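You operate a simulated robot arm through the tools that you are given. There is no shell and no other tool. Be economical: measure what you need, move in short steps, check, and stop when the job is done.

You are at the controls of a simulated two-armed robot. One attempt, no reset.

TASK
Unclamp the ring, put it in the OUT tray and shut the gate.
Fine: throw the red and the blue clamp fully back; the arm stays locked out.
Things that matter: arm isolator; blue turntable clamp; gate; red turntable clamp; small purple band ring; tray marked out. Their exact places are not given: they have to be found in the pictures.

Only the result counts: the job must be done as asked and must still hold three seconds after the hand-in. Knocking over, shifting, dropping, spilling or breaking anything else fails it.

THE ROBOT
Two 7-joint arms with two-finger parallel grippers on one trunk, on a base that drives. Base frame: it is fixed to the floor where the robot stands at the start and does not move with it; the origin is under the middle of the robot, x ahead of it, y to its left, z up. Units: cm, degrees, N and s.
The left shoulder is at the start at [7, 16.3, 126], the right one opposite. With the tool pointing down near the work surface each hand reaches from about 38 to 88 cm from the robot's upright axis, wherever it stands, measured 20 degrees to its own side. Places, roughly: arm isolator [20, 40, 80]; blue turntable clamp [50, -30, 100]; gate [40, 30, 60]; red turntable clamp [50, -10, 100]; tray marked out [-40, -140, 90]. Payload 3.43 kg a hand.
The tool frame of a hand sits at the grasp point between the pads (the TCP): z along the fingers, y along the line on which they close. The tips reach 3.4 cm beyond it. The gripper opens to 12.8 cm. The fingers are 2.4 cm wide and 1.2 cm thick; the gripper's body (4.8 by 13 cm) begins 9.6 cm behind the TCP.
Orientation is that of the tool frame in the base frame, as a unit quaternion [w, x, y, z]. With the fingers straight down and closing along the base's y, the tool's x points along the base's -x, its y along +y and its z along -z.

THE INTERFACE
- The arms move only by the tool play_rows. It takes "left_increments", "right_increments" or both (then of equal length, played together; a hand with none holds still); each is a list of rows, each a list of 7 numbers: the turn, a rotation vector about the base's x, y, z in degrees, then the shift along the base's x, y, z in cm, then the gripper command, from -1 (fully open) to 1 (shut), values between in proportion. In form: [[ax, ay, az, tx, ty, tz, fingers], ...]. A call has 1 to 20 rows; each row shifts and turns the commanded pose from where the row before left it. Each row takes 0.2 s and may step no farther than 5 cm and 8.6 degrees from the row before; otherwise, or with a gripper value out of range, the whole call is refused. A pose out of reach is approached as far as the arm can. The call stops where the force on the tool passes 40 N (or 10 N more than at its start, if that is more) or the arm is blocked; 0.2 s more then pass. Each finger travels about 15.3 cm/s and halts on what it meets, pressing with about 36 N; the grip force reading is that of the motor and also rises with nothing between the fingers. The clock runs only during rows and for 0.2 s after the last one: add rows that do not move to give the fingers time. It gives the time, the measured TCP pose, the force on the tool (base axes), the opening and the grip force at its end, in the units of the frame above (readings bear some noise), with the torque about the TCP (base axes, N m) and any sound that the robot's microphone picked up.
- Cameras (640 x 400 px; columns grow to the right, rows downward): "scene" is now at [13.14, -0.56, 147.43]; the picture's right is [-0.08, -1.00, -0.00], its down [-0.69, 0.05, -0.72] and it looks along [0.72, -0.05, -0.70] (base axes); focal length 214 px, centre (320, 200). "left" rides on the left gripper at [7.6, 1.1, -16] in its tool frame; the picture's right is [-0.15, 0.99, 0.00], its down [-0.88, -0.13, -0.46] and it looks along [-0.45, -0.07, 0.89] (tool axes); focal length 234 px, centre (320, 200). "right" rides on the right gripper at [7.6, -1.1, -16] in its tool frame; the picture's right is [0.15, 0.99, 0.00], its down [-0.88, 0.13, -0.46] and it looks along [-0.45, 0.07, 0.89] (tool axes); focal length 234 px, centre (320, 200).
- camera(camera): a new picture of that camera. It takes no simulated time.
- lift_body(by): slides the trunk up (or, below 0, down) by that many cm; the arms and the scene camera ride with it, the base frame stays. It gives what a move gives, with no picture.
- roll_base(legs): drives the robot by 1 to 6 legs, each [ahead, left, turn to the left] in cm, cm and degrees, along the robot's own axes; the way and the turn of a leg run together, so that a leg with both is an arc; at most 150 cm and 180 degrees a leg. The arms and the cameras ride along, it lands a little off, and it stops where it bumps. It gives what a move gives.
- turn_head(pan, tilt): turns the head with the scene camera to pan (to the left, within 86 degrees either way) and tilt (down, from -29 to 69), counted from straight ahead of the robot. It gives what a move gives.
- pixel_to_xyz(camera, pixels): for up to 12 pixels [column, row] of the newest picture of that camera ("zoom" is the newest enlarged one), the place [x, y, z] in the base frame of the surface seen there, good to about 0.2 cm. It takes no simulated time.
- inspect(camera, box): a new picture of the part [left, top, right, bottom] of that camera's present view, enlarged. It takes no simulated time.
- hand_in(): hands the job in; it is judged then, once.

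Go step by step. Measure first, check grasps and placings, and put right what went wrong. The budget is 80 turns and 78 pictures, counting those below and the enlarged ones. Unless the task says otherwise, let go and move clear before handing in, and close with one line.

The tools are called after "Call:" as a command line: name --argument value ..., lists and objects as JSON in quotes. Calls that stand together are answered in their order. play_rows: Moves the arms, as the interface text tells. Its arguments: {"type":"object","properties":{"left_increments":{"type":"array"},"right_increments":{"type":"array"}},"required":[]} The other tools are called the same way: lift_body (by) slides the trunk up or down; roll_base (legs) drives the base; turn_head (pan, tilt) turns the head that bears the scene camera; camera (camera) takes a picture; pixel_to_xyz (camera, pixels) gives the place of the surface under pixels of a picture; inspect (camera, box) takes an enlarged picture of a part of a camera's view; hand_in () hands the job in.

At the start:

```text
time_s: 0.0
left_eef_pos: [61.65, 2.08, 122.61]
left_orientation: [0.0, -0.001, 1.0, 0.0]
left_ft_force: [-0.4, 0.5, 0.1]
left_torque: [-0.02, 0.0, -0.03]
left_width: 12.82
left_gripper_force: 0.0
right_eef_pos: [35.52, -48.58, 118.36]
right_orientation: [0.0, 0.0, 1.0, -0.001]
right_ft_force: [-0.2, 0.0, 0.3]
right_torque: [-0.01, 0.01, 0.0]
right_width: 12.8
right_gripper_force: 0.0
trunk travel left (down, up): [-74.0, 20.0]
robot x, y, heading: [-0.07, 0.01, 0.0]
head pan, tilt: [-4.3, 44.1]
```

scene: 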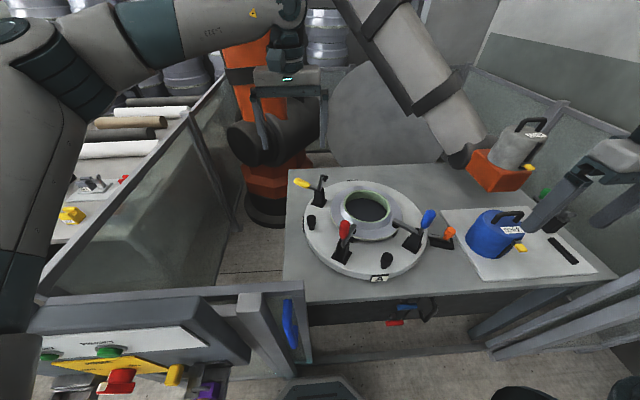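
right: 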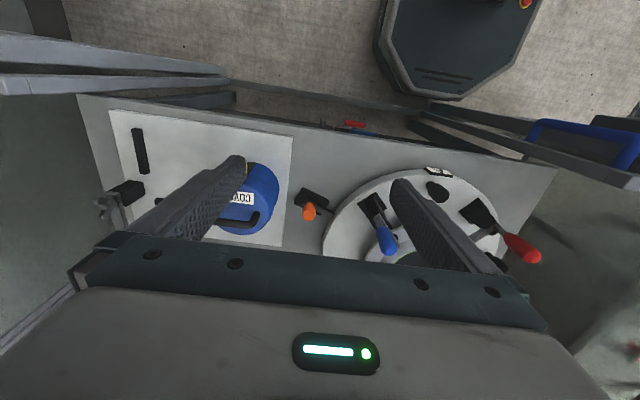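
left: 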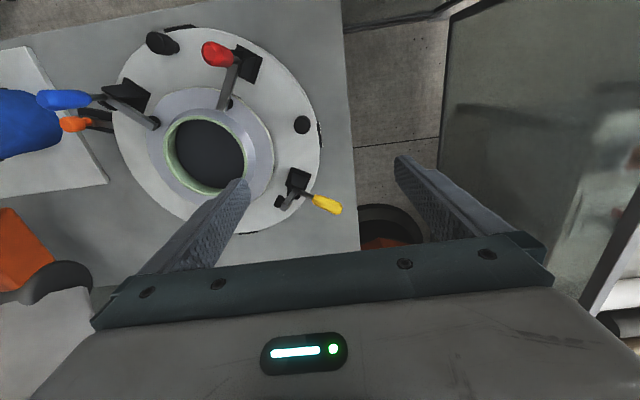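

The scene picture shows a turntable around (365,225) with red, blue and yellow clamps, a gate with a blue handle at (290,322), and a control box at lower left. I'll look closer at each before moving.

Call:
inspect --camera "scene" --box '[280, 150, 480, 290]'

Call:
inspect --camera "scene" --box '[20, 270, 340, 400]'

Call:
pixel_to_xyz --camera "scene" --pixels '[[344, 230], [428, 218], [300, 183], [368, 208], [290, 322], [118, 380], [449, 232], [340, 212], [310, 240], [495, 230], [360, 310]]'

```text
2.86 times, centred on (380, 220) of scene
```

zoom: 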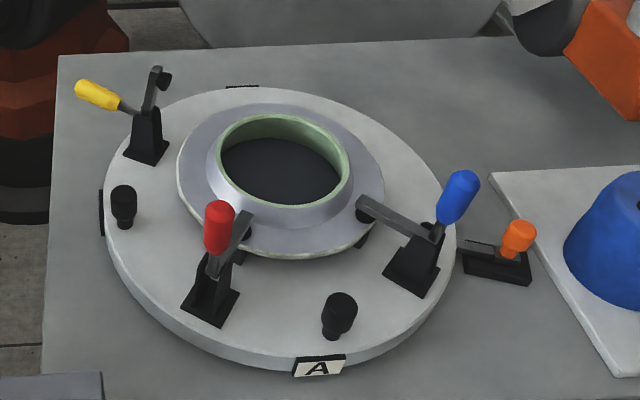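

```text
2.00 times, centred on (180, 335) of scene
```

zoom: 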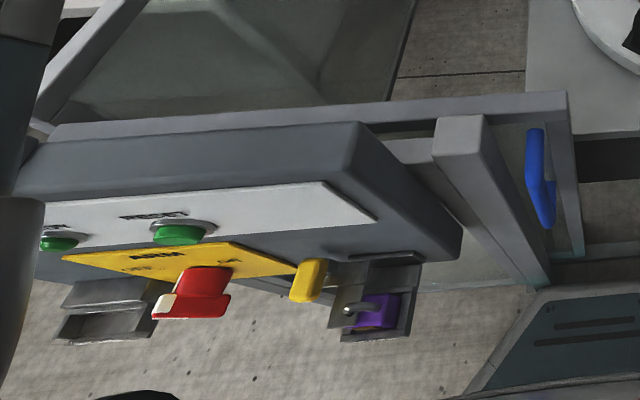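

```text
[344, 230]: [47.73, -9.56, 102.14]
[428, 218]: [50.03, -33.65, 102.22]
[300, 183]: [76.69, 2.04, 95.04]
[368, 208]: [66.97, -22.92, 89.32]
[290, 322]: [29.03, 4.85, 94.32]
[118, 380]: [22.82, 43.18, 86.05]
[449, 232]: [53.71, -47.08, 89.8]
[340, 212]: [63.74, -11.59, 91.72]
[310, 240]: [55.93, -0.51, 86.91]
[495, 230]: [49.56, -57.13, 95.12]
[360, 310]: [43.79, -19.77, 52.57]
```

The turntable ring is held by the red and blue clamps, yellow is already back, and a purple padlock seems to lie in a holder by the isolator. I'll turn the head to see the isolator, the gate and the OUT tray.

Call:
turn_head --pan 50 --tilt 55

Call:
camera --camera "scene"

Call:
turn_head --pan -86 --tilt 30

Call:
camera --camera "scene"

Call:
turn_head --pan -40 --tilt 55

Call:
camera --camera "scene"

Call:
turn_head --pan 5 --tilt 69

Call:
camera --camera "scene"

```text
time_s: 1.2
left_eef_pos: [61.72, 2.13, 122.53]
left_orientation: [0.001, -0.001, 1.0, 0.0]
left_ft_force: [0.2, 0.1, -0.2]
left_torque: [0.02, 0.0, 0.02]
left_width: 12.79
left_gripper_force: 0.1
right_eef_pos: [35.54, -48.52, 118.39]
right_orientation: [0.0, 0.0, 1.0, -0.001]
right_ft_force: [-0.5, -0.4, 0.7]
right_torque: [0.02, 0.04, -0.01]
right_width: 12.81
right_gripper_force: 0.0
trunk travel left (down, up): [-74.0, 20.0]
robot x, y, heading: [-0.29, 0.24, 0.0]
head pan, tilt: [50.0, 55.0]
```

```text
72 pictures are left
```

scene: 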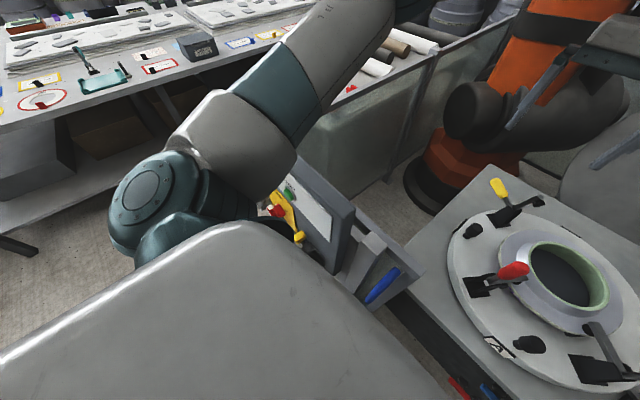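

```text
time_s: 3.4
left_eef_pos: [61.57, 2.06, 122.52]
left_orientation: [0.001, -0.001, 1.0, 0.0]
left_ft_force: [-0.5, 0.2, 0.5]
left_torque: [0.02, 0.0, 0.04]
left_width: 12.81
left_gripper_force: 0.2
right_eef_pos: [35.49, -48.62, 118.47]
right_orientation: [0.0, 0.0, 1.0, 0.0]
right_ft_force: [-0.5, 0.0, -0.1]
right_torque: [0.04, 0.01, -0.01]
right_width: 12.81
right_gripper_force: 0.1
trunk travel left (down, up): [-74.0, 20.0]
robot x, y, heading: [-0.24, -0.01, -0.0]
head pan, tilt: [-85.9, 30.0]
```

```text
71 pictures are left
```

scene: 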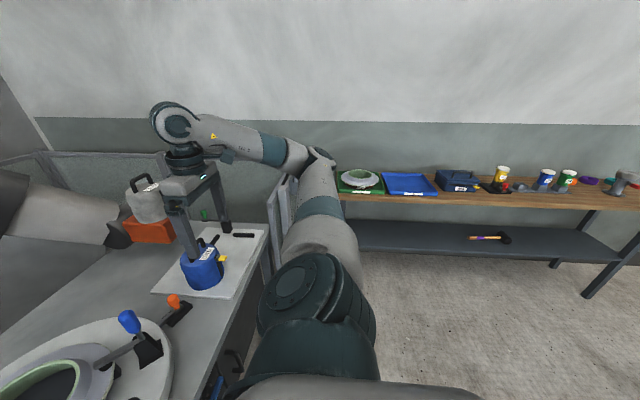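

```text
time_s: 4.5
left_eef_pos: [61.6, 2.17, 122.58]
left_orientation: [0.001, -0.001, 1.0, -0.001]
left_ft_force: [-0.4, 1.0, 0.3]
left_torque: [-0.04, 0.0, 0.0]
left_width: 12.79
left_gripper_force: 0.0
right_eef_pos: [35.46, -48.53, 118.41]
right_orientation: [0.0, 0.0, 1.0, 0.0]
right_ft_force: [0.3, 0.4, -0.4]
right_torque: [0.0, 0.02, 0.01]
right_width: 12.81
right_gripper_force: 0.0
trunk travel left (down, up): [-74.0, 20.0]
robot x, y, heading: [-0.02, 0.07, 0.1]
head pan, tilt: [-40.0, 55.0]
```

```text
70 pictures are left
```

scene: 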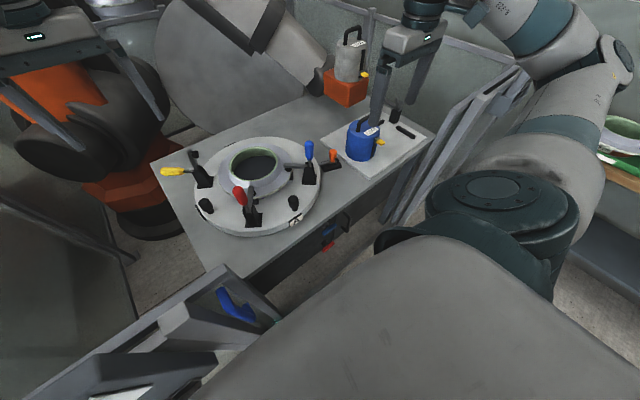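

```text
time_s: 5.7
left_eef_pos: [61.6, 2.15, 122.64]
left_orientation: [0.001, 0.0, 1.0, 0.0]
left_ft_force: [-0.2, -0.4, -0.4]
left_torque: [0.01, 0.01, -0.04]
left_width: 12.8
left_gripper_force: 0.0
right_eef_pos: [35.6, -48.62, 118.39]
right_orientation: [-0.001, 0.0, 1.0, 0.0]
right_ft_force: [-0.8, -0.3, 0.1]
right_torque: [0.01, 0.02, -0.01]
right_width: 12.8
right_gripper_force: 0.1
trunk travel left (down, up): [-74.0, 20.0]
robot x, y, heading: [-0.02, -0.16, 0.1]
head pan, tilt: [5.0, 68.8]
```

```text
69 pictures are left
```

scene: 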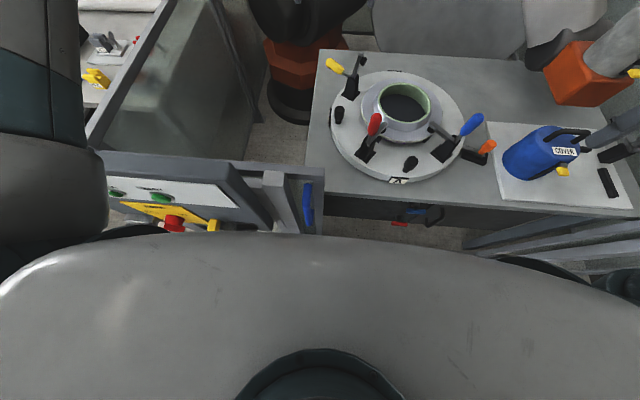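

The right-hand bench carries a green tray with a ring in it and a blue tray. I need the labels, so I'll zoom there.

Call:
turn_head --pan -86 --tilt 30

Call:
inspect --camera "scene" --box '[320, 150, 480, 210]'

Call:
inspect --camera "scene" --box '[430, 150, 640, 260]'

Call:
pixel_to_xyz --camera "scene" --pixels '[[360, 176], [408, 185], [358, 192], [388, 194], [436, 194], [384, 173], [430, 174], [500, 202], [460, 180]]'

```text
time_s: 7.3
left_eef_pos: [61.61, 2.09, 122.58]
left_orientation: [0.0, -0.001, 1.0, -0.001]
left_ft_force: [-0.2, -0.3, -1.0]
left_torque: [-0.01, 0.0, -0.03]
left_width: 12.83
left_gripper_force: 0.0
right_eef_pos: [35.46, -48.52, 118.41]
right_orientation: [0.0, 0.0, 1.0, 0.0]
right_ft_force: [1.0, 0.1, 0.5]
right_torque: [0.02, 0.01, 0.03]
right_width: 12.82
right_gripper_force: 0.1
trunk travel left (down, up): [-74.0, 20.0]
robot x, y, heading: [0.3, 0.04, 0.1]
head pan, tilt: [-85.9, 30.0]
```

```text
4.00 times, centred on (400, 180) of scene
```

zoom: 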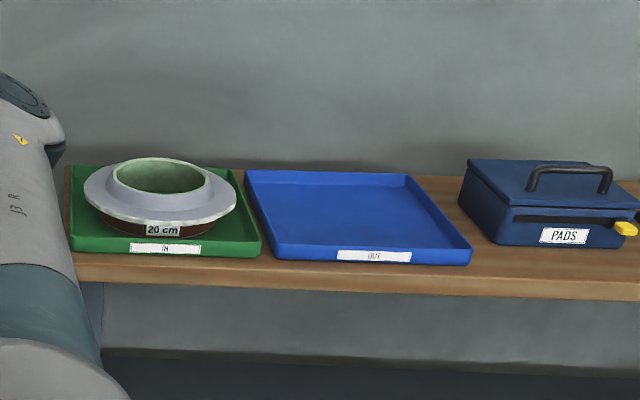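

```text
3.05 times, centred on (535, 205) of scene
```

zoom: 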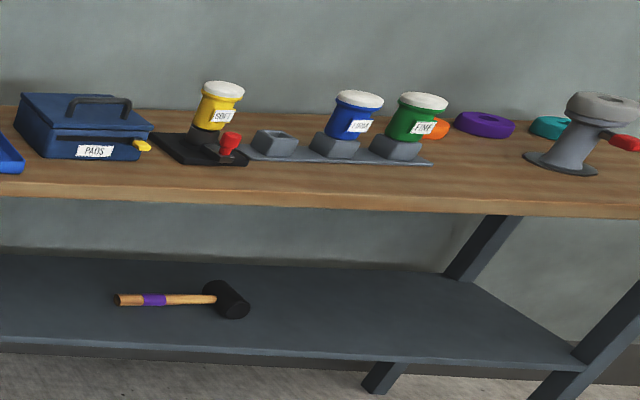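

```text
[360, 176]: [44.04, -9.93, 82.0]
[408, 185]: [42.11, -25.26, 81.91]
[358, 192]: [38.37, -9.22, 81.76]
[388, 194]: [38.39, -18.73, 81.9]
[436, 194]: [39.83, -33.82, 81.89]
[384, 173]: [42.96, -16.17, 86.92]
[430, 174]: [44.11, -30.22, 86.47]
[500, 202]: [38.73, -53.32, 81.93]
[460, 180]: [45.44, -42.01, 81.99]
```

The blue tray is labelled OUT and the green one is IN. I'll take a fresh picture for coordinates and check the clamped ring's band.

Call:
camera --camera "scene"

Call:
pixel_to_xyz --camera "scene" --pixels '[[360, 178], [408, 183], [358, 192], [389, 195], [437, 194], [384, 175], [425, 174], [460, 196], [460, 180], [345, 208], [250, 230], [275, 215]]'

Call:
inspect --camera "left" --box '[30, 20, 350, 220]'

Call:
inspect --camera "scene" --box '[0, 180, 320, 400]'

```text
66 pictures are left
```

scene: 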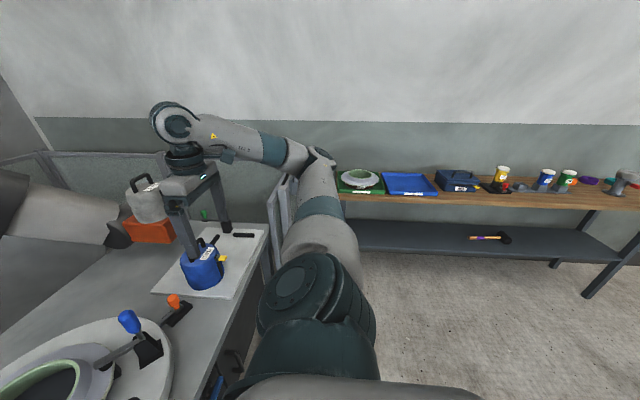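

```text
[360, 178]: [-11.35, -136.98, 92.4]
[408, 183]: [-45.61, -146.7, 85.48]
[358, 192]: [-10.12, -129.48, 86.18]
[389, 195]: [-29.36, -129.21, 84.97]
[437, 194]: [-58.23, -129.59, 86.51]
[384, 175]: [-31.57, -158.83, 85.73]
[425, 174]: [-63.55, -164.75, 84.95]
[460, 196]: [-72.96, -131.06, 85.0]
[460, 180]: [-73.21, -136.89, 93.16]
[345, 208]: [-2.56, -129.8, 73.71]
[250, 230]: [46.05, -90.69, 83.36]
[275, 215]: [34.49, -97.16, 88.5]
```

```text
2.00 times, centred on (190, 120) of left
```

zoom: 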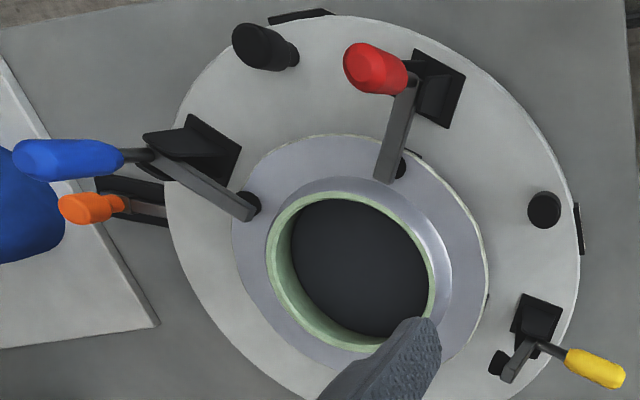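

```text
1.82 times, centred on (160, 290) of scene
```

zoom: 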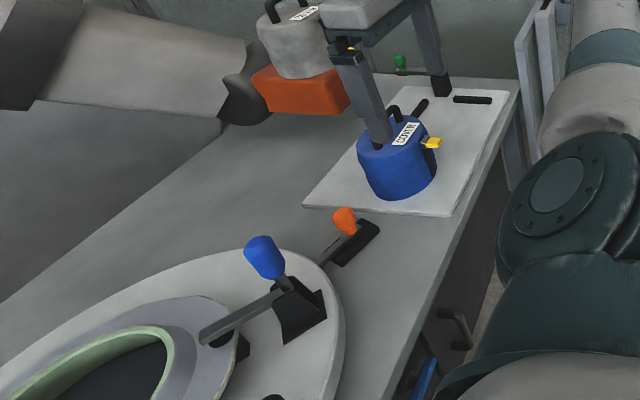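

The clamped ring is under the red arm tip (400,165 in zoom) and the blue arm tip (250,205); yellow is thrown back, which shows the target position. Now I'll check the isolator state and gate up close.

Call:
turn_head --pan 25 --tilt 60

Call:
camera --camera "scene"

Call:
inspect --camera "scene" --box '[140, 160, 340, 280]'

```text
time_s: 9.2
left_eef_pos: [61.53, 2.01, 122.5]
left_orientation: [0.0, 0.0, 1.0, 0.0]
left_ft_force: [-0.3, 0.6, -0.2]
left_torque: [0.02, 0.02, 0.03]
left_width: 12.79
left_gripper_force: 0.1
right_eef_pos: [35.54, -48.67, 118.44]
right_orientation: [0.0, 0.001, 1.0, 0.0]
right_ft_force: [0.5, -1.4, -0.2]
right_torque: [0.0, -0.01, -0.04]
right_width: 12.79
right_gripper_force: 0.1
trunk travel left (down, up): [-74.0, 20.0]
robot x, y, heading: [0.04, 0.31, -0.0]
head pan, tilt: [25.0, 60.0]
```

```text
63 pictures are left
```

scene: 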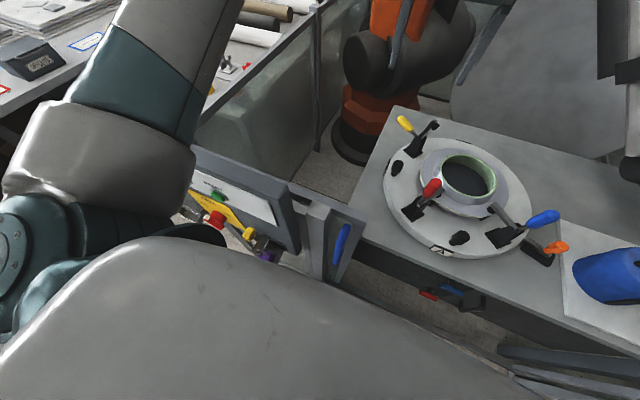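

```text
3.20 times, centred on (240, 220) of scene
```

zoom: 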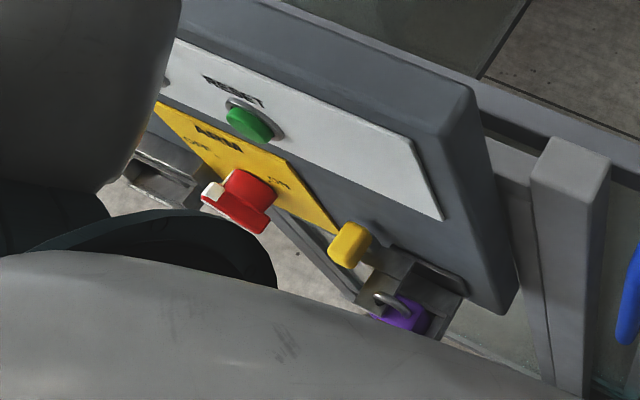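

The isolator's white pointer seems to point to the left mark (OFF), but the view is steep. I'll back up a bit to read the panel and understand the gate before working.

Call:
roll_base --legs '[[-45, 0, 0]]'

Call:
turn_head --pan 25 --tilt 40

Call:
camera --camera "scene"

Call:
turn_head --pan -5 --tilt 45

Call:
camera --camera "scene"

```text
time_s: 11.9
left_eef_pos: [17.14, 2.0, 122.5]
left_orientation: [0.0, 0.0, 1.0, -0.001]
left_ft_force: [-0.6, 0.4, 0.1]
left_torque: [-0.01, -0.02, 0.01]
left_width: 12.78
left_gripper_force: 0.0
right_eef_pos: [-9.13, -48.48, 118.38]
right_orientation: [0.0, 0.001, 1.0, 0.0]
right_ft_force: [-0.4, -0.6, 0.3]
right_torque: [0.01, 0.04, -0.02]
right_width: 12.79
right_gripper_force: 0.1
trunk travel left (down, up): [-74.0, 20.0]
robot x, y, heading: [-44.69, 0.16, -0.4]
head pan, tilt: [25.0, 60.0]
```

```text
time_s: 12.7
left_eef_pos: [17.12, 1.96, 122.56]
left_orientation: [0.0, 0.0, 1.0, 0.0]
left_ft_force: [0.0, -0.4, -0.6]
left_torque: [0.01, -0.04, -0.04]
left_width: 12.8
left_gripper_force: 0.1
right_eef_pos: [-9.24, -48.66, 118.5]
right_orientation: [0.0, 0.002, 1.0, 0.0]
right_ft_force: [-0.4, 0.7, 0.3]
right_torque: [0.02, 0.02, 0.01]
right_width: 12.79
right_gripper_force: 0.0
trunk travel left (down, up): [-74.0, 20.0]
robot x, y, heading: [-44.33, 0.22, -0.1]
head pan, tilt: [25.0, 40.0]
```

```text
61 pictures are left
```

scene: 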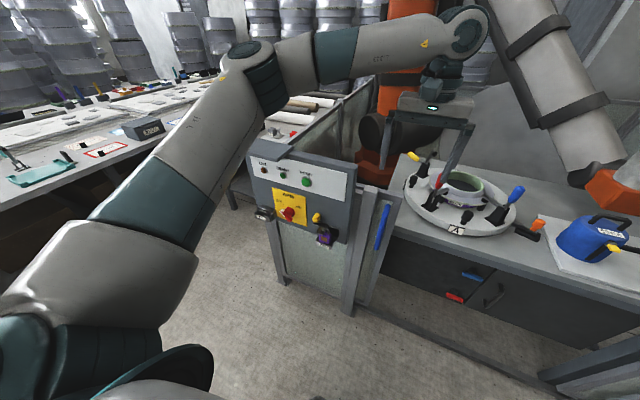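

```text
time_s: 13.7
left_eef_pos: [17.13, 2.04, 122.59]
left_orientation: [0.001, 0.0, 1.0, 0.0]
left_ft_force: [0.1, -0.3, 0.2]
left_torque: [0.01, 0.0, -0.03]
left_width: 12.82
left_gripper_force: 0.1
right_eef_pos: [-9.2, -48.57, 118.4]
right_orientation: [0.0, 0.002, 1.0, 0.001]
right_ft_force: [-0.5, 0.4, -0.5]
right_torque: [-0.01, 0.01, 0.0]
right_width: 12.78
right_gripper_force: 0.1
trunk travel left (down, up): [-74.0, 20.0]
robot x, y, heading: [-44.56, 0.15, 0.0]
head pan, tilt: [-5.0, 45.0]
```

```text
60 pictures are left
```

scene: 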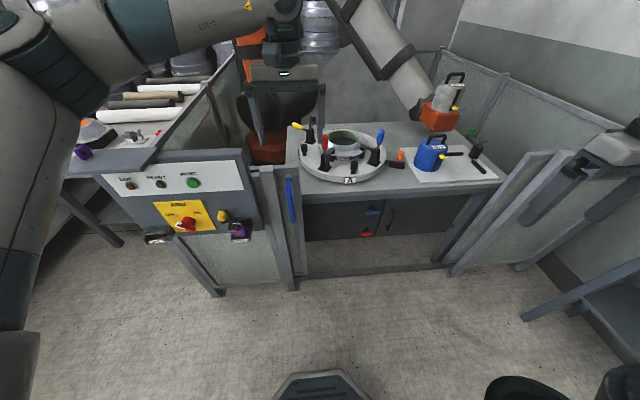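

Call:
inspect --camera "scene" --box '[90, 140, 310, 280]'

Call:
inspect --camera "scene" --box '[270, 110, 510, 290]'

Call:
pixel_to_xyz --camera "scene" --pixels '[[288, 182], [291, 215], [282, 180], [300, 185], [266, 170], [450, 275], [296, 280], [508, 190], [540, 170], [302, 245], [465, 200], [270, 165]]'

```text
2.86 times, centred on (200, 210) of scene
```

zoom: 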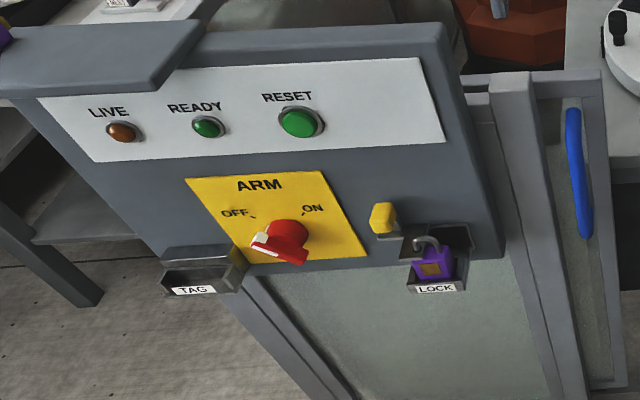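

```text
2.22 times, centred on (390, 200) of scene
```

zoom: 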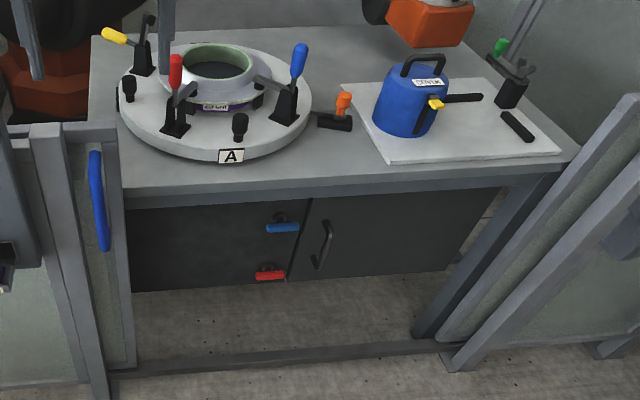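

```text
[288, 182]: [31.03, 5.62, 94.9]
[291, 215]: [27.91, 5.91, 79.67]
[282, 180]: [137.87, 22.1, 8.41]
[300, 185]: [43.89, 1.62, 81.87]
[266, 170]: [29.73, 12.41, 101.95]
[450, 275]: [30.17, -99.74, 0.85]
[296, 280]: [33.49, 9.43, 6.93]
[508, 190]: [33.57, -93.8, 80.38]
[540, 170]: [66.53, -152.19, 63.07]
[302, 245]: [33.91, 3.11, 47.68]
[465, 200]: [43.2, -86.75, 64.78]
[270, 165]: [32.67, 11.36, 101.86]
```

The clamped ring does show a purple band under its flange, so it's the right one. I'll zoom more on the isolator knob and padlock.

Call:
inspect --camera "scene" --box '[140, 190, 260, 250]'

Call:
pixel_to_xyz --camera "zoom" --pixels '[[190, 125], [400, 125], [225, 200], [300, 180], [270, 230], [430, 150], [500, 250]]'

```text
5.33 times, centred on (200, 220) of scene
```

zoom: 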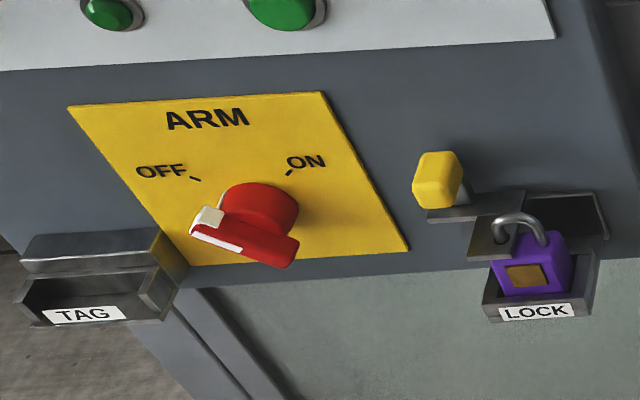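

```text
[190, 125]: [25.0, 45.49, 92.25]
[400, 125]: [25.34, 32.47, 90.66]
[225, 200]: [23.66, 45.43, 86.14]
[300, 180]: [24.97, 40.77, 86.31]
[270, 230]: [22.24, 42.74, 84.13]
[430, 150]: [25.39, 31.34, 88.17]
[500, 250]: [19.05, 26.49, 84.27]
```

The knob points up-left to OFF, so the isolator is off and I'll leave it alone. I'll return to the table and measure the clamps.

Call:
roll_base --legs '[[44.5, 0, 0]]'

Call:
turn_head --pan -12 --tilt 45

Call:
inspect --camera "scene" --box '[240, 140, 440, 265]'

```text
time_s: 16.4
left_eef_pos: [61.86, 2.14, 122.68]
left_orientation: [0.001, 0.0, 1.0, 0.0]
left_ft_force: [0.0, -0.1, -0.2]
left_torque: [0.0, 0.01, -0.01]
left_width: 12.8
left_gripper_force: 0.2
right_eef_pos: [35.75, -48.62, 118.5]
right_orientation: [0.0, 0.0, 1.0, 0.0]
right_ft_force: [0.3, 0.0, -1.4]
right_torque: [0.01, 0.01, -0.03]
right_width: 12.82
right_gripper_force: 0.0
trunk travel left (down, up): [-74.0, 20.0]
robot x, y, heading: [0.75, 0.34, 0.2]
head pan, tilt: [-5.0, 45.0]
```

```text
time_s: 17.1
left_eef_pos: [61.95, 1.94, 122.61]
left_orientation: [0.0, 0.0, 1.0, 0.0]
left_ft_force: [-0.3, -0.1, -0.4]
left_torque: [0.0, 0.01, 0.01]
left_width: 12.78
left_gripper_force: 0.0
right_eef_pos: [35.74, -48.64, 118.38]
right_orientation: [0.0, 0.0, 1.0, 0.0]
right_ft_force: [-0.3, -0.1, -0.2]
right_torque: [-0.02, 0.01, 0.0]
right_width: 12.8
right_gripper_force: 0.0
trunk travel left (down, up): [-74.0, 20.0]
robot x, y, heading: [0.4, 0.26, 0.2]
head pan, tilt: [-12.0, 45.0]
```

```text
3.20 times, centred on (340, 202) of scene
```

zoom: 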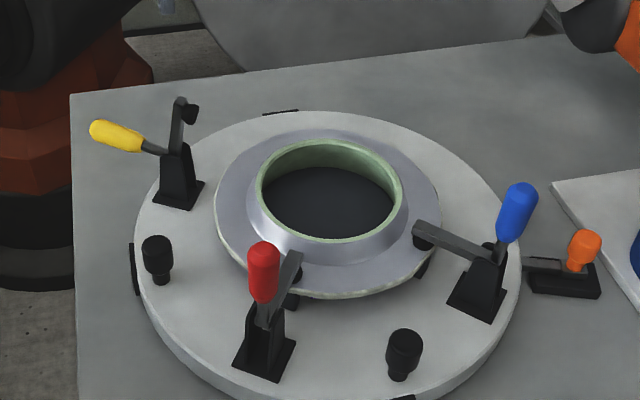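

Call:
pixel_to_xyz --camera "zoom" --pixels '[[264, 250], [264, 292], [262, 335], [295, 272], [518, 193], [508, 232], [480, 280], [420, 232], [100, 128], [150, 148], [180, 170], [182, 105]]'

Call:
pixel_to_xyz --camera "zoom" --pixels '[[259, 190], [402, 190], [330, 240], [328, 141], [216, 200], [440, 215], [330, 297], [330, 130], [145, 230], [515, 240], [345, 350], [232, 215]]'

```text
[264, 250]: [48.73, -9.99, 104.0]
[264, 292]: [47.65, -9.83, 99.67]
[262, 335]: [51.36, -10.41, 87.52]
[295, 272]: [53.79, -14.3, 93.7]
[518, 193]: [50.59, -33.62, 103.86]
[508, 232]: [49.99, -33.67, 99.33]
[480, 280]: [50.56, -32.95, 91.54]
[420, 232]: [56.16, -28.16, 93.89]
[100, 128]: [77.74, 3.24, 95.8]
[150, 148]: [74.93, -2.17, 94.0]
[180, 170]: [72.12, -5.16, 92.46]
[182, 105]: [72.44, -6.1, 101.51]
```

```text
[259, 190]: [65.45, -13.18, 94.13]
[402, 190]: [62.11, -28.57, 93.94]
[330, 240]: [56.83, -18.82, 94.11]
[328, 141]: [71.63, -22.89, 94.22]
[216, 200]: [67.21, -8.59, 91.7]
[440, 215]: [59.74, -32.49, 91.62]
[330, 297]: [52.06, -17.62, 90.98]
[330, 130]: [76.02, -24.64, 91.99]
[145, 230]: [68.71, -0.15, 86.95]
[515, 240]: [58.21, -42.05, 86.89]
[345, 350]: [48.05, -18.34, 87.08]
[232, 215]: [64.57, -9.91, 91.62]
```

Geometry: ring centre ≈ (64.2,-20.9), collar rim z 94.1. The red handle is upright at ≈(49.5,-10.5) and throws outward along (-0.81,0.59). I'll bring the left hand, shut and turned to face that way, just inside the red handle.

Call:
play_rows --left_increments '[[0, 0, -7.2, -1.94, -2.9, 0, 1], [0, 0, -7.2, -1.94, -2.9, 0, 1], [0, 0, -7.2, -1.94, -2.9, 0, 1], [0, 0, -7.2, -1.94, -2.9, 0, 1], [0, 0, -7.2, -1.94, -2.9, 0, 1], [0, 0, 0, 0, 0, -4, 1], [0, 0, 0, 0, 0, -4, 1], [0, 0, 0, 0, 0, -3, 1], [0, 0, 0, 0, 0, 0, 1]]'

Call:
camera --camera "left"

Call:
inspect --camera "scene" --box '[240, 100, 440, 265]'

```text
time_s: 19.1
left_eef_pos: [52.27, -12.52, 111.48]
left_orientation: [0.0, 0.309, 0.951, 0.0]
left_ft_force: [-0.2, 0.0, 0.6]
left_torque: [0.0, 0.03, -0.01]
left_width: 0.02
left_gripper_force: 32.9
right_eef_pos: [35.69, -48.66, 118.47]
right_orientation: [-0.001, 0.0, 1.0, 0.0]
right_ft_force: [0.0, 1.0, 0.5]
right_torque: [0.0, 0.03, 0.03]
right_width: 12.81
right_gripper_force: 0.1
trunk travel left (down, up): [-74.0, 20.0]
robot x, y, heading: [0.59, 0.16, -0.0]
head pan, tilt: [-12.0, 45.0]
```

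```text
55 pictures are left
```

left: 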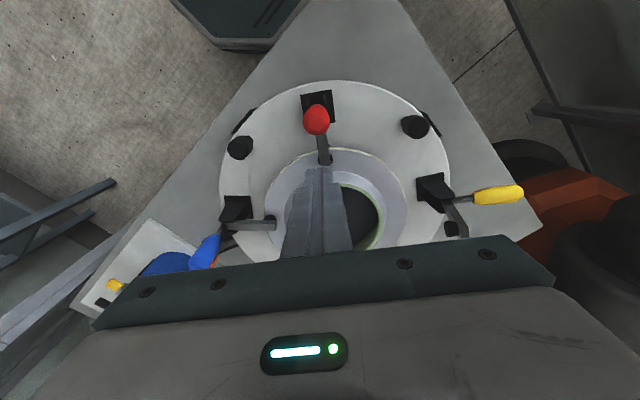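

```text
2.42 times, centred on (340, 182) of scene
```

zoom: 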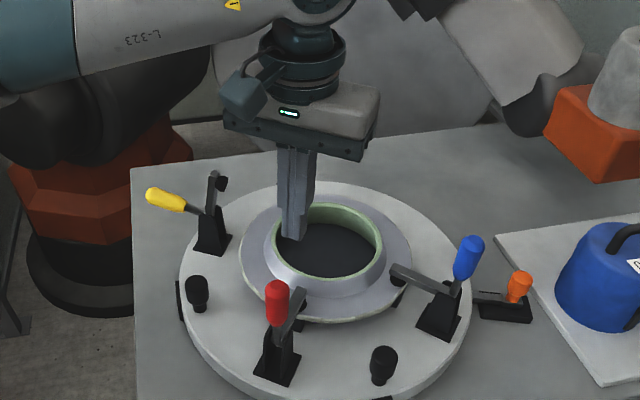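

The shut fingers hang in line just inside the red handle (316,120). I'll lower and push the handle outward along its arc.

Call:
play_rows --left_increments '[[0, 0, 0, 0, 0, -3.5, 1], [0, 0, 0, 0, 0, -3.5, 1], [0, 0, 0, -0.83, 0.61, -0.03, 1], [0, 0, 0, -0.83, 0.61, -0.03, 1], [0, 0, 0, -0.83, 0.61, -0.03, 1], [0, 0, 0, -0.83, 0.61, -0.03, 1], [0, 0, 0, -0.83, 0.61, -0.42, 1], [0, 0, 0, -0.83, 0.61, -0.42, 1], [0, 0, 0, -0.83, 0.61, -0.42, 1], [0, 0, 0, -0.67, 0.49, -0.75, 1], [0, 0, 0, -0.67, 0.49, -0.75, 1], [0, 0, 0, -0.67, 0.49, -0.75, 1], [0, 0, 0, -0.51, 0.37, -1.08, 1], [0, 0, 0, -0.51, 0.37, -1.08, 1]]'

Call:
inspect --camera "scene" --box '[240, 100, 440, 265]'

```text
time_s: 22.2
left_eef_pos: [43.6, -6.26, 99.34]
left_orientation: [0.007, 0.308, 0.951, -0.004]
left_ft_force: [-2.3, 0.5, 21.1]
left_torque: [0.16, 0.27, -0.23]
left_width: 0.0
left_gripper_force: 33.0
right_eef_pos: [35.72, -48.56, 118.47]
right_orientation: [0.0, 0.0, 1.0, 0.0]
right_ft_force: [0.4, -0.1, -0.2]
right_torque: [0.0, 0.01, -0.03]
right_width: 12.8
right_gripper_force: 0.1
trunk travel left (down, up): [-74.0, 20.0]
robot x, y, heading: [0.28, -0.14, 0.2]
head pan, tilt: [-12.0, 45.0]
stopped in row 14 (left hand): the force on the tool passed its limit at 44 N (the readings are from after the stop); the commanded pose is now the measured one
```

```text
2.42 times, centred on (340, 182) of scene
```

zoom: 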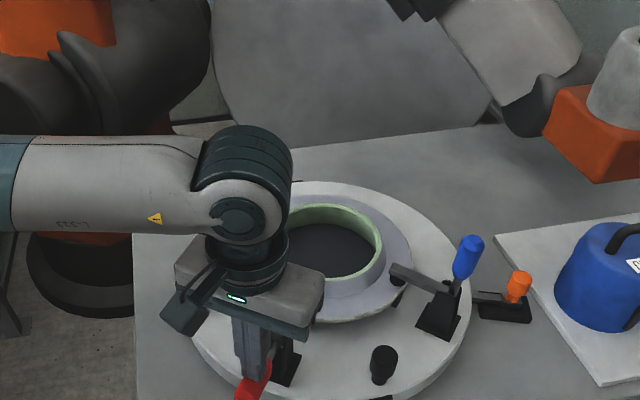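

The force rose to 44 N right at the end of the arc, so the red handle is probably against its stop. I'll rise and check.

Call:
play_rows --left_increments '[[0, 0, 0, 0, 0, 3, 1], [0, 0, 0, 0, 0, 4, 1], [0, 0, 0, 0, 0, 4, 1], [0, 0, 0, 0, 3, 4, 1], [0, 0, 0, 0, 4, 2, 1], [0, 0, 0, 0, 4, 0, 1], [0, 0, 0, 0, 4, 0, 1]]'

Call:
inspect --camera "scene" --box '[240, 130, 440, 275]'

Call:
pixel_to_xyz --camera "zoom" --pixels '[[264, 250]]'

```text
time_s: 23.8
left_eef_pos: [43.73, 9.02, 115.83]
left_orientation: [0.006, 0.308, 0.951, -0.003]
left_ft_force: [0.0, -0.5, -0.1]
left_torque: [-0.06, -0.02, 0.03]
left_width: 0.0
left_gripper_force: 32.8
right_eef_pos: [35.76, -48.38, 118.52]
right_orientation: [0.0, 0.001, 1.0, -0.001]
right_ft_force: [-0.7, 0.5, 0.0]
right_torque: [-0.05, -0.02, 0.02]
right_width: 12.8
right_gripper_force: 0.1
trunk travel left (down, up): [-74.0, 20.0]
robot x, y, heading: [0.1, 0.14, -0.1]
head pan, tilt: [-12.0, 45.0]
```

```text
2.76 times, centred on (340, 202) of scene
```

zoom: 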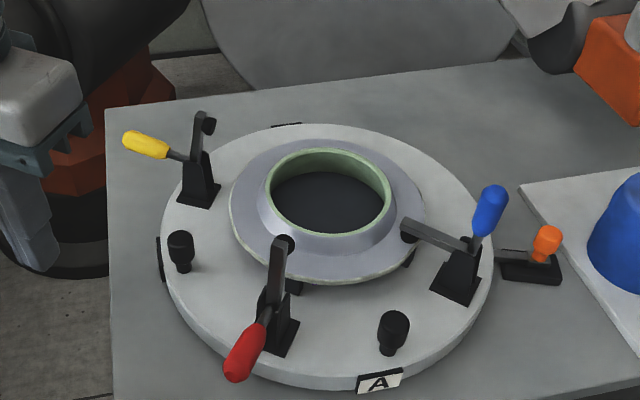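

```text
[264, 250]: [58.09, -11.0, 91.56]
```

The red clamp looks thrown back like the yellow one. I'll measure its handle against yellow's and then bring the right hand to the blue one.

Call:
pixel_to_xyz --camera "zoom" --pixels '[[236, 368], [258, 330], [278, 245], [278, 300], [130, 138], [165, 152], [200, 118], [200, 165]]'

Call:
play_rows --right_increments '[[0, 0, 8.2, 3.3, 3.5, 0, 1], [0, 0, 8.2, 3.3, 3.5, 0, 1], [0, 0, 8.2, 3.3, 3.5, 0, 1], [0, 0, 8.2, 3.3, 3.5, 0, 1], [0, 0, 8.2, 3.4, 3.8, 0, 1], [0, 0, 0, 0, 0, -3.5, 1], [0, 0, 0, 0, 0, -3.5, 1], [0, 0, 0, 0, 0, 0, 1]]'

Call:
inspect --camera "scene" --box '[240, 100, 440, 265]'

Call:
camera --camera "right"

```text
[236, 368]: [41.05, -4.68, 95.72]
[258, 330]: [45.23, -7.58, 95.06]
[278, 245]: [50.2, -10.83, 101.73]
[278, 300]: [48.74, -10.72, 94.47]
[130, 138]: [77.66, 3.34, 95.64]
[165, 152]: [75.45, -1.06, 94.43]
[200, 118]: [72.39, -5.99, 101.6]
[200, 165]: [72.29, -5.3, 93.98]
```

```text
refused: row 5 steps farther than a row can; nothing moved
```

```text
2.42 times, centred on (340, 182) of scene
```

zoom: 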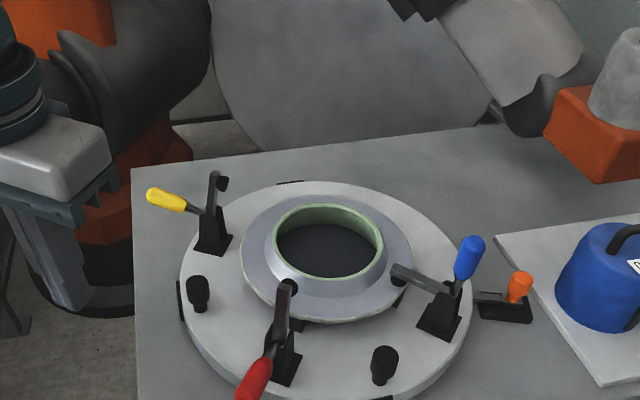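

```text
50 pictures are left
```

right: 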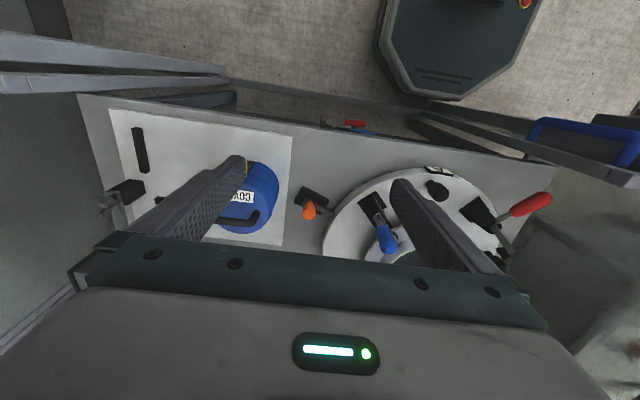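

Red's handle end (z 95.7) and arm tip (z 101.7) match yellow's, so red is fully back. Now I'll bring the right hand, in smaller steps, to the inside of the blue handle.

Call:
play_rows --right_increments '[[0, 0, 6.75, 2.99, 2.89, 0, 1], [0, 0, 6.75, 2.99, 2.89, 0, 1], [0, 0, 6.75, 2.99, 2.89, 0, 1], [0, 0, 6.75, 2.99, 2.89, 0, 1], [0, 0, 6.75, 2.99, 2.89, 0, 1], [0, 0, 6.75, 2.99, 2.89, 0, 1], [0, 0, 0, 0, 0, -3.5, 1], [0, 0, 0, 0, 0, -3.5, 1], [0, 0, 0, 0, 0, 0, 1]]'

Call:
inspect --camera "scene" --box '[240, 100, 440, 265]'

Call:
camera --camera "right"

```text
time_s: 25.8
left_eef_pos: [43.83, 8.84, 115.84]
left_orientation: [0.006, 0.307, 0.952, -0.003]
left_ft_force: [0.2, -0.1, -0.9]
left_torque: [-0.03, 0.0, 0.01]
left_width: 0.0
left_gripper_force: 32.8
right_eef_pos: [53.52, -31.07, 111.31]
right_orientation: [0.0, -0.346, 0.938, 0.001]
right_ft_force: [0.6, -0.3, -1.0]
right_torque: [-0.04, 0.03, 0.01]
right_width: 0.0
right_gripper_force: 32.9
trunk travel left (down, up): [-74.0, 20.0]
robot x, y, heading: [0.35, 0.22, 0.1]
head pan, tilt: [-12.0, 45.0]
```

```text
2.42 times, centred on (340, 182) of scene
```

zoom: 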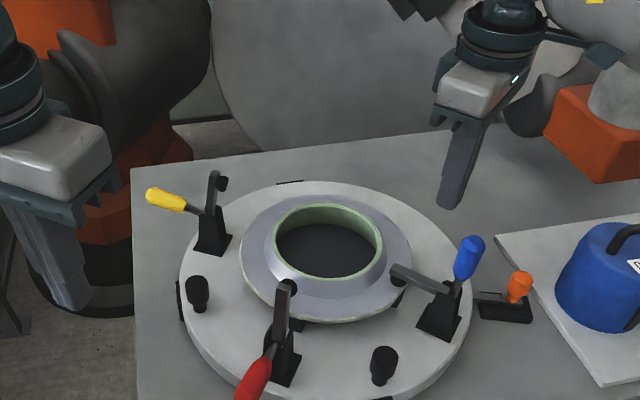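

```text
48 pictures are left
```

right: 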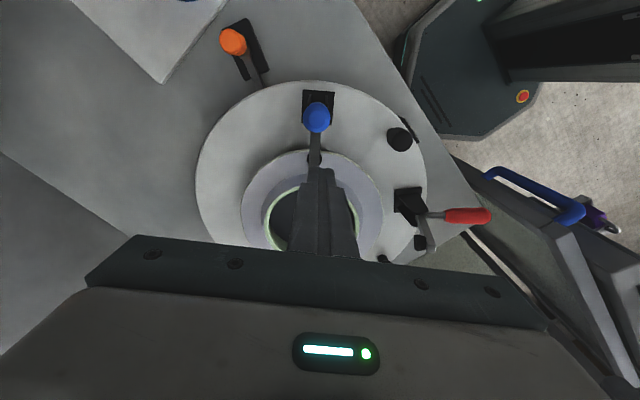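

Aligned like before: the blue handle (316,118) is straight ahead of the fingers. I'll lower and push along the same arc.

Call:
play_rows --right_increments '[[0, 0, 0, 0, 0, -3.4, 1], [0, 0, 0, 0, 0, -3.5, 1], [0, 0, 0, -0.78, -0.67, -0.03, 1], [0, 0, 0, -0.78, -0.67, -0.03, 1], [0, 0, 0, -0.78, -0.67, -0.03, 1], [0, 0, 0, -0.78, -0.67, -0.03, 1], [0, 0, 0, -0.78, -0.67, -0.42, 1], [0, 0, 0, -0.78, -0.67, -0.42, 1], [0, 0, 0, -0.78, -0.67, -0.42, 1], [0, 0, 0, -0.62, -0.53, -0.75, 1], [0, 0, 0, -0.62, -0.53, -0.75, 1], [0, 0, 0, -0.62, -0.53, -0.75, 1], [0, 0, 0, -0.48, -0.41, -1.08, 1], [0, 0, 0, -0.48, -0.41, -1.08, 1], [0, 0, 0, 0, 0, -0.6, 1]]'

Call:
play_rows --right_increments '[[0, 0, 0, 0, 0, 3, 1], [0, 0, 0, 0, 0, 4, 1], [0, 0, 0, 0, 0, 4, 1], [0, 0, 0, 0, -3, 4, 1], [0, 0, 0, 0, -4, 2, 1], [0, 0, 0, 0, -4, 0, 1]]'

Call:
inspect --camera "scene" --box '[240, 140, 440, 265]'

Call:
pixel_to_xyz --camera "zoom" --pixels '[[259, 190], [402, 190], [330, 240], [328, 141], [266, 185], [395, 190], [330, 236], [328, 146], [330, 200], [390, 215]]'

```text
time_s: 29.0
left_eef_pos: [43.68, 8.85, 116.02]
left_orientation: [0.005, 0.308, 0.951, -0.003]
left_ft_force: [0.3, 0.4, 0.6]
left_torque: [0.03, 0.05, 0.03]
left_width: 0.0
left_gripper_force: 32.4
right_eef_pos: [45.77, -38.31, 99.1]
right_orientation: [0.009, -0.346, 0.938, -0.003]
right_ft_force: [-0.3, -0.3, 28.0]
right_torque: [-0.42, 0.07, 0.02]
right_width: 0.01
right_gripper_force: 33.3
trunk travel left (down, up): [-74.0, 20.0]
robot x, y, heading: [0.26, 0.01, -0.0]
head pan, tilt: [-12.0, 45.0]
stopped in row 15 (right hand): the force on the tool passed its limit at 47 N (the readings are from after the stop); the commanded pose is now the measured one
```

```text
time_s: 30.4
left_eef_pos: [43.91, 8.85, 115.88]
left_orientation: [0.005, 0.307, 0.952, -0.003]
left_ft_force: [0.6, -0.1, 0.0]
left_torque: [-0.01, 0.05, 0.02]
left_width: 0.03
left_gripper_force: 32.5
right_eef_pos: [45.1, -44.02, 115.04]
right_orientation: [0.005, -0.343, 0.939, -0.002]
right_ft_force: [0.2, 0.1, 0.2]
right_torque: [-0.01, 0.02, 0.02]
right_width: 0.0
right_gripper_force: 32.7
right hand out of reach, approached as far as the arm can: row 5, 6
trunk travel left (down, up): [-74.0, 20.0]
robot x, y, heading: [0.31, 0.04, -0.0]
head pan, tilt: [-12.0, 45.0]
```

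```text
3.20 times, centred on (340, 202) of scene
```

zoom: 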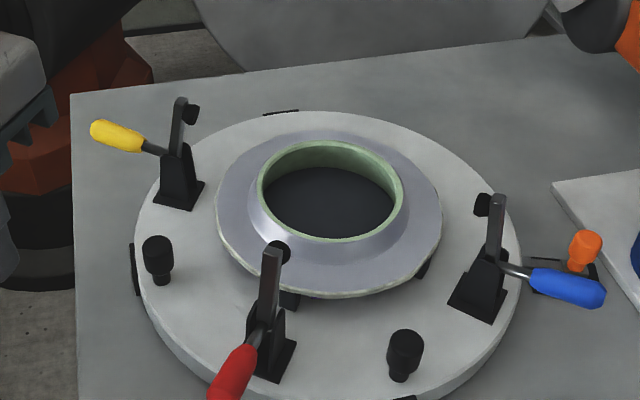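

```text
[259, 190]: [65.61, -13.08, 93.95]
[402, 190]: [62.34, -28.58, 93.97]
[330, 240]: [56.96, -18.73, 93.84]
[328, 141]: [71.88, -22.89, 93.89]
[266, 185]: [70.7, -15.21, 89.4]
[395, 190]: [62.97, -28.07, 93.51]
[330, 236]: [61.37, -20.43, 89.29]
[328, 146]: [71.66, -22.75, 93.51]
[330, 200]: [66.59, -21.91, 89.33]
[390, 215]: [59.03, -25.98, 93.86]
```

Blue is thrown back too; I'll confirm its numbers. Next the right hand goes above the ring centre (64.2,-20.9), partly open, to judge gripping the collar from inside.

Call:
pixel_to_xyz --camera "zoom" --pixels '[[598, 297], [496, 200], [545, 280]]'

Call:
play_rows --right_increments '[[0, 0, -5.78, 2.73, 3.3, 0, -0.5], [0, 0, -5.78, 2.73, 3.3, 0, -0.5], [0, 0, -5.78, 2.73, 3.3, 0, -0.5], [0, 0, -5.78, 2.73, 3.3, 0, -0.5], [0, 0, -5.78, 2.73, 3.3, 0, -0.5], [0, 0, -5.78, 2.73, 3.3, 0, -0.5], [0, 0, -5.78, 2.73, 3.3, 0, -0.5], [0, 0, 0, 0, 0, 0, -0.5]]'

Call:
camera --camera "right"

```text
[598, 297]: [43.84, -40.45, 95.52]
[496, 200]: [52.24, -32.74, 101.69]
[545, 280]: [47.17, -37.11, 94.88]
```

```text
time_s: 32.2
left_eef_pos: [43.84, 8.67, 115.92]
left_orientation: [0.006, 0.307, 0.952, -0.002]
left_ft_force: [0.7, -0.3, 0.2]
left_torque: [0.03, -0.02, 0.0]
left_width: 0.02
left_gripper_force: 33.4
right_eef_pos: [64.06, -20.89, 115.09]
right_orientation: [0.005, 0.001, 1.0, -0.003]
right_ft_force: [-0.8, -0.5, 0.0]
right_torque: [0.01, 0.04, -0.03]
right_width: 9.58
right_gripper_force: 0.0
trunk travel left (down, up): [-74.0, 20.0]
robot x, y, heading: [0.41, 0.05, -0.0]
head pan, tilt: [-12.0, 45.0]
```

```text
46 pictures are left
```

right: 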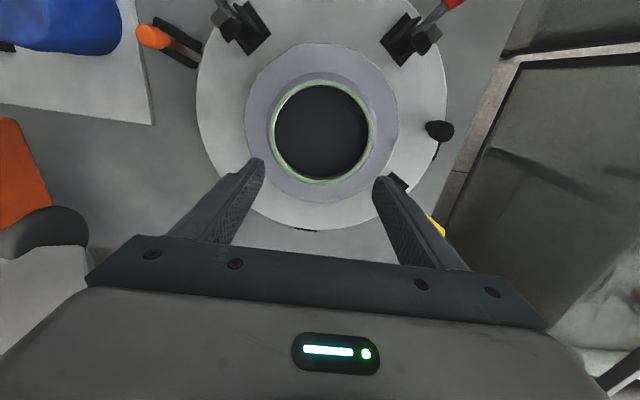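

Blue's end (z 95.5) and tip (z 101.7) match yellow's as well. I'll zoom on the collar here to measure the inside diameter and wall.

Call:
inspect --camera "right" --box '[230, 30, 420, 210]'

```text
2.22 times, centred on (325, 120) of right
```

zoom: 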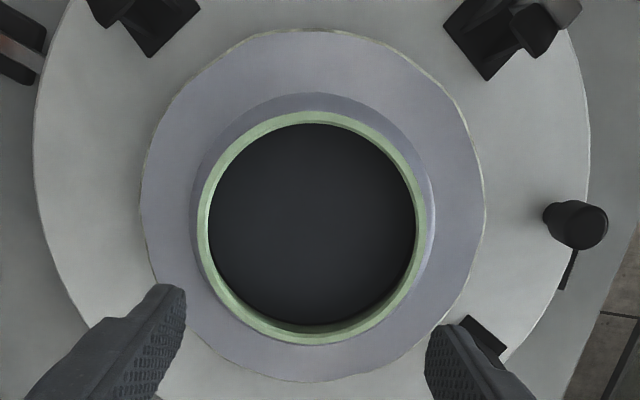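

Call:
pixel_to_xyz --camera "zoom" --pixels '[[200, 225], [208, 225], [216, 240], [190, 225], [415, 225], [423, 225], [432, 225], [310, 113], [310, 120], [312, 338], [145, 225], [484, 225]]'

```text
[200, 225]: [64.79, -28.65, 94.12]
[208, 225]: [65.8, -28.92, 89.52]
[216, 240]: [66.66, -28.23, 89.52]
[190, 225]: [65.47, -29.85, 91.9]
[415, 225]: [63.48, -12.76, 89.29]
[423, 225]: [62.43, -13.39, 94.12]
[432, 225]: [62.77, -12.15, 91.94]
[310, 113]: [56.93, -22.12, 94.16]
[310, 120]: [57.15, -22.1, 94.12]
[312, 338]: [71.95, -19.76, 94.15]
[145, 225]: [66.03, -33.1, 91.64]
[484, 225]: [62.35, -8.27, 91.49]
```

The collar's inside radius is about 7.4 cm, within the span of the fingers spread outward, so I'll try holding it from inside. I'll enter part open with tips ending just above the inner floor (z 89.4), then open.

Call:
play_rows --right_increments '[[0, 0, 0, 0.15, -0.1, -4, -0.68], [0, 0, 0, 0.15, 0, -4, -0.68], [0, 0, 0, 0, 0, -4, -0.68], [0, 0, 0, 0, 0, -3.5, -0.68], [0, 0, 0, 0, 0, -2, -0.68], [0, 0, 0, 0, 0, -2, -0.68], [0, 0, 0, 0, 0, -1.6, -0.68], [0, 0, 0, 0, 0, 0, -0.68], [0, 0, 0, 0, 0, 0, -1], [0, 0, 0, 0, 0, 0, -1], [0, 0, 0, 0, 0, 0, -1]]'

Call:
inspect --camera "scene" --box '[240, 110, 440, 235]'

```text
time_s: 34.6
left_eef_pos: [43.9, 8.74, 115.82]
left_orientation: [0.005, 0.308, 0.951, -0.002]
left_ft_force: [-0.4, 0.2, -0.3]
left_torque: [0.05, 0.03, -0.03]
left_width: 0.01
left_gripper_force: 33.2
right_eef_pos: [64.37, -20.81, 93.92]
right_orientation: [0.004, 0.001, 1.0, -0.003]
right_ft_force: [1.2, -4.3, 0.6]
right_torque: [-0.04, 0.0, -0.08]
right_width: 11.92
right_gripper_force: 0.1
trunk travel left (down, up): [-74.0, 20.0]
robot x, y, heading: [0.18, 0.05, 0.1]
head pan, tilt: [-12.0, 45.0]
```

```text
3.20 times, centred on (340, 172) of scene
```

zoom: 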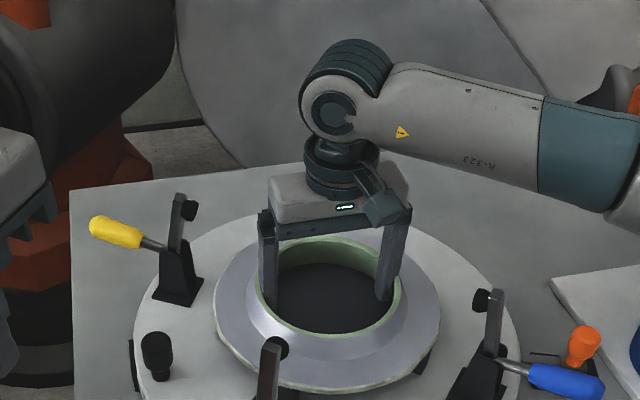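

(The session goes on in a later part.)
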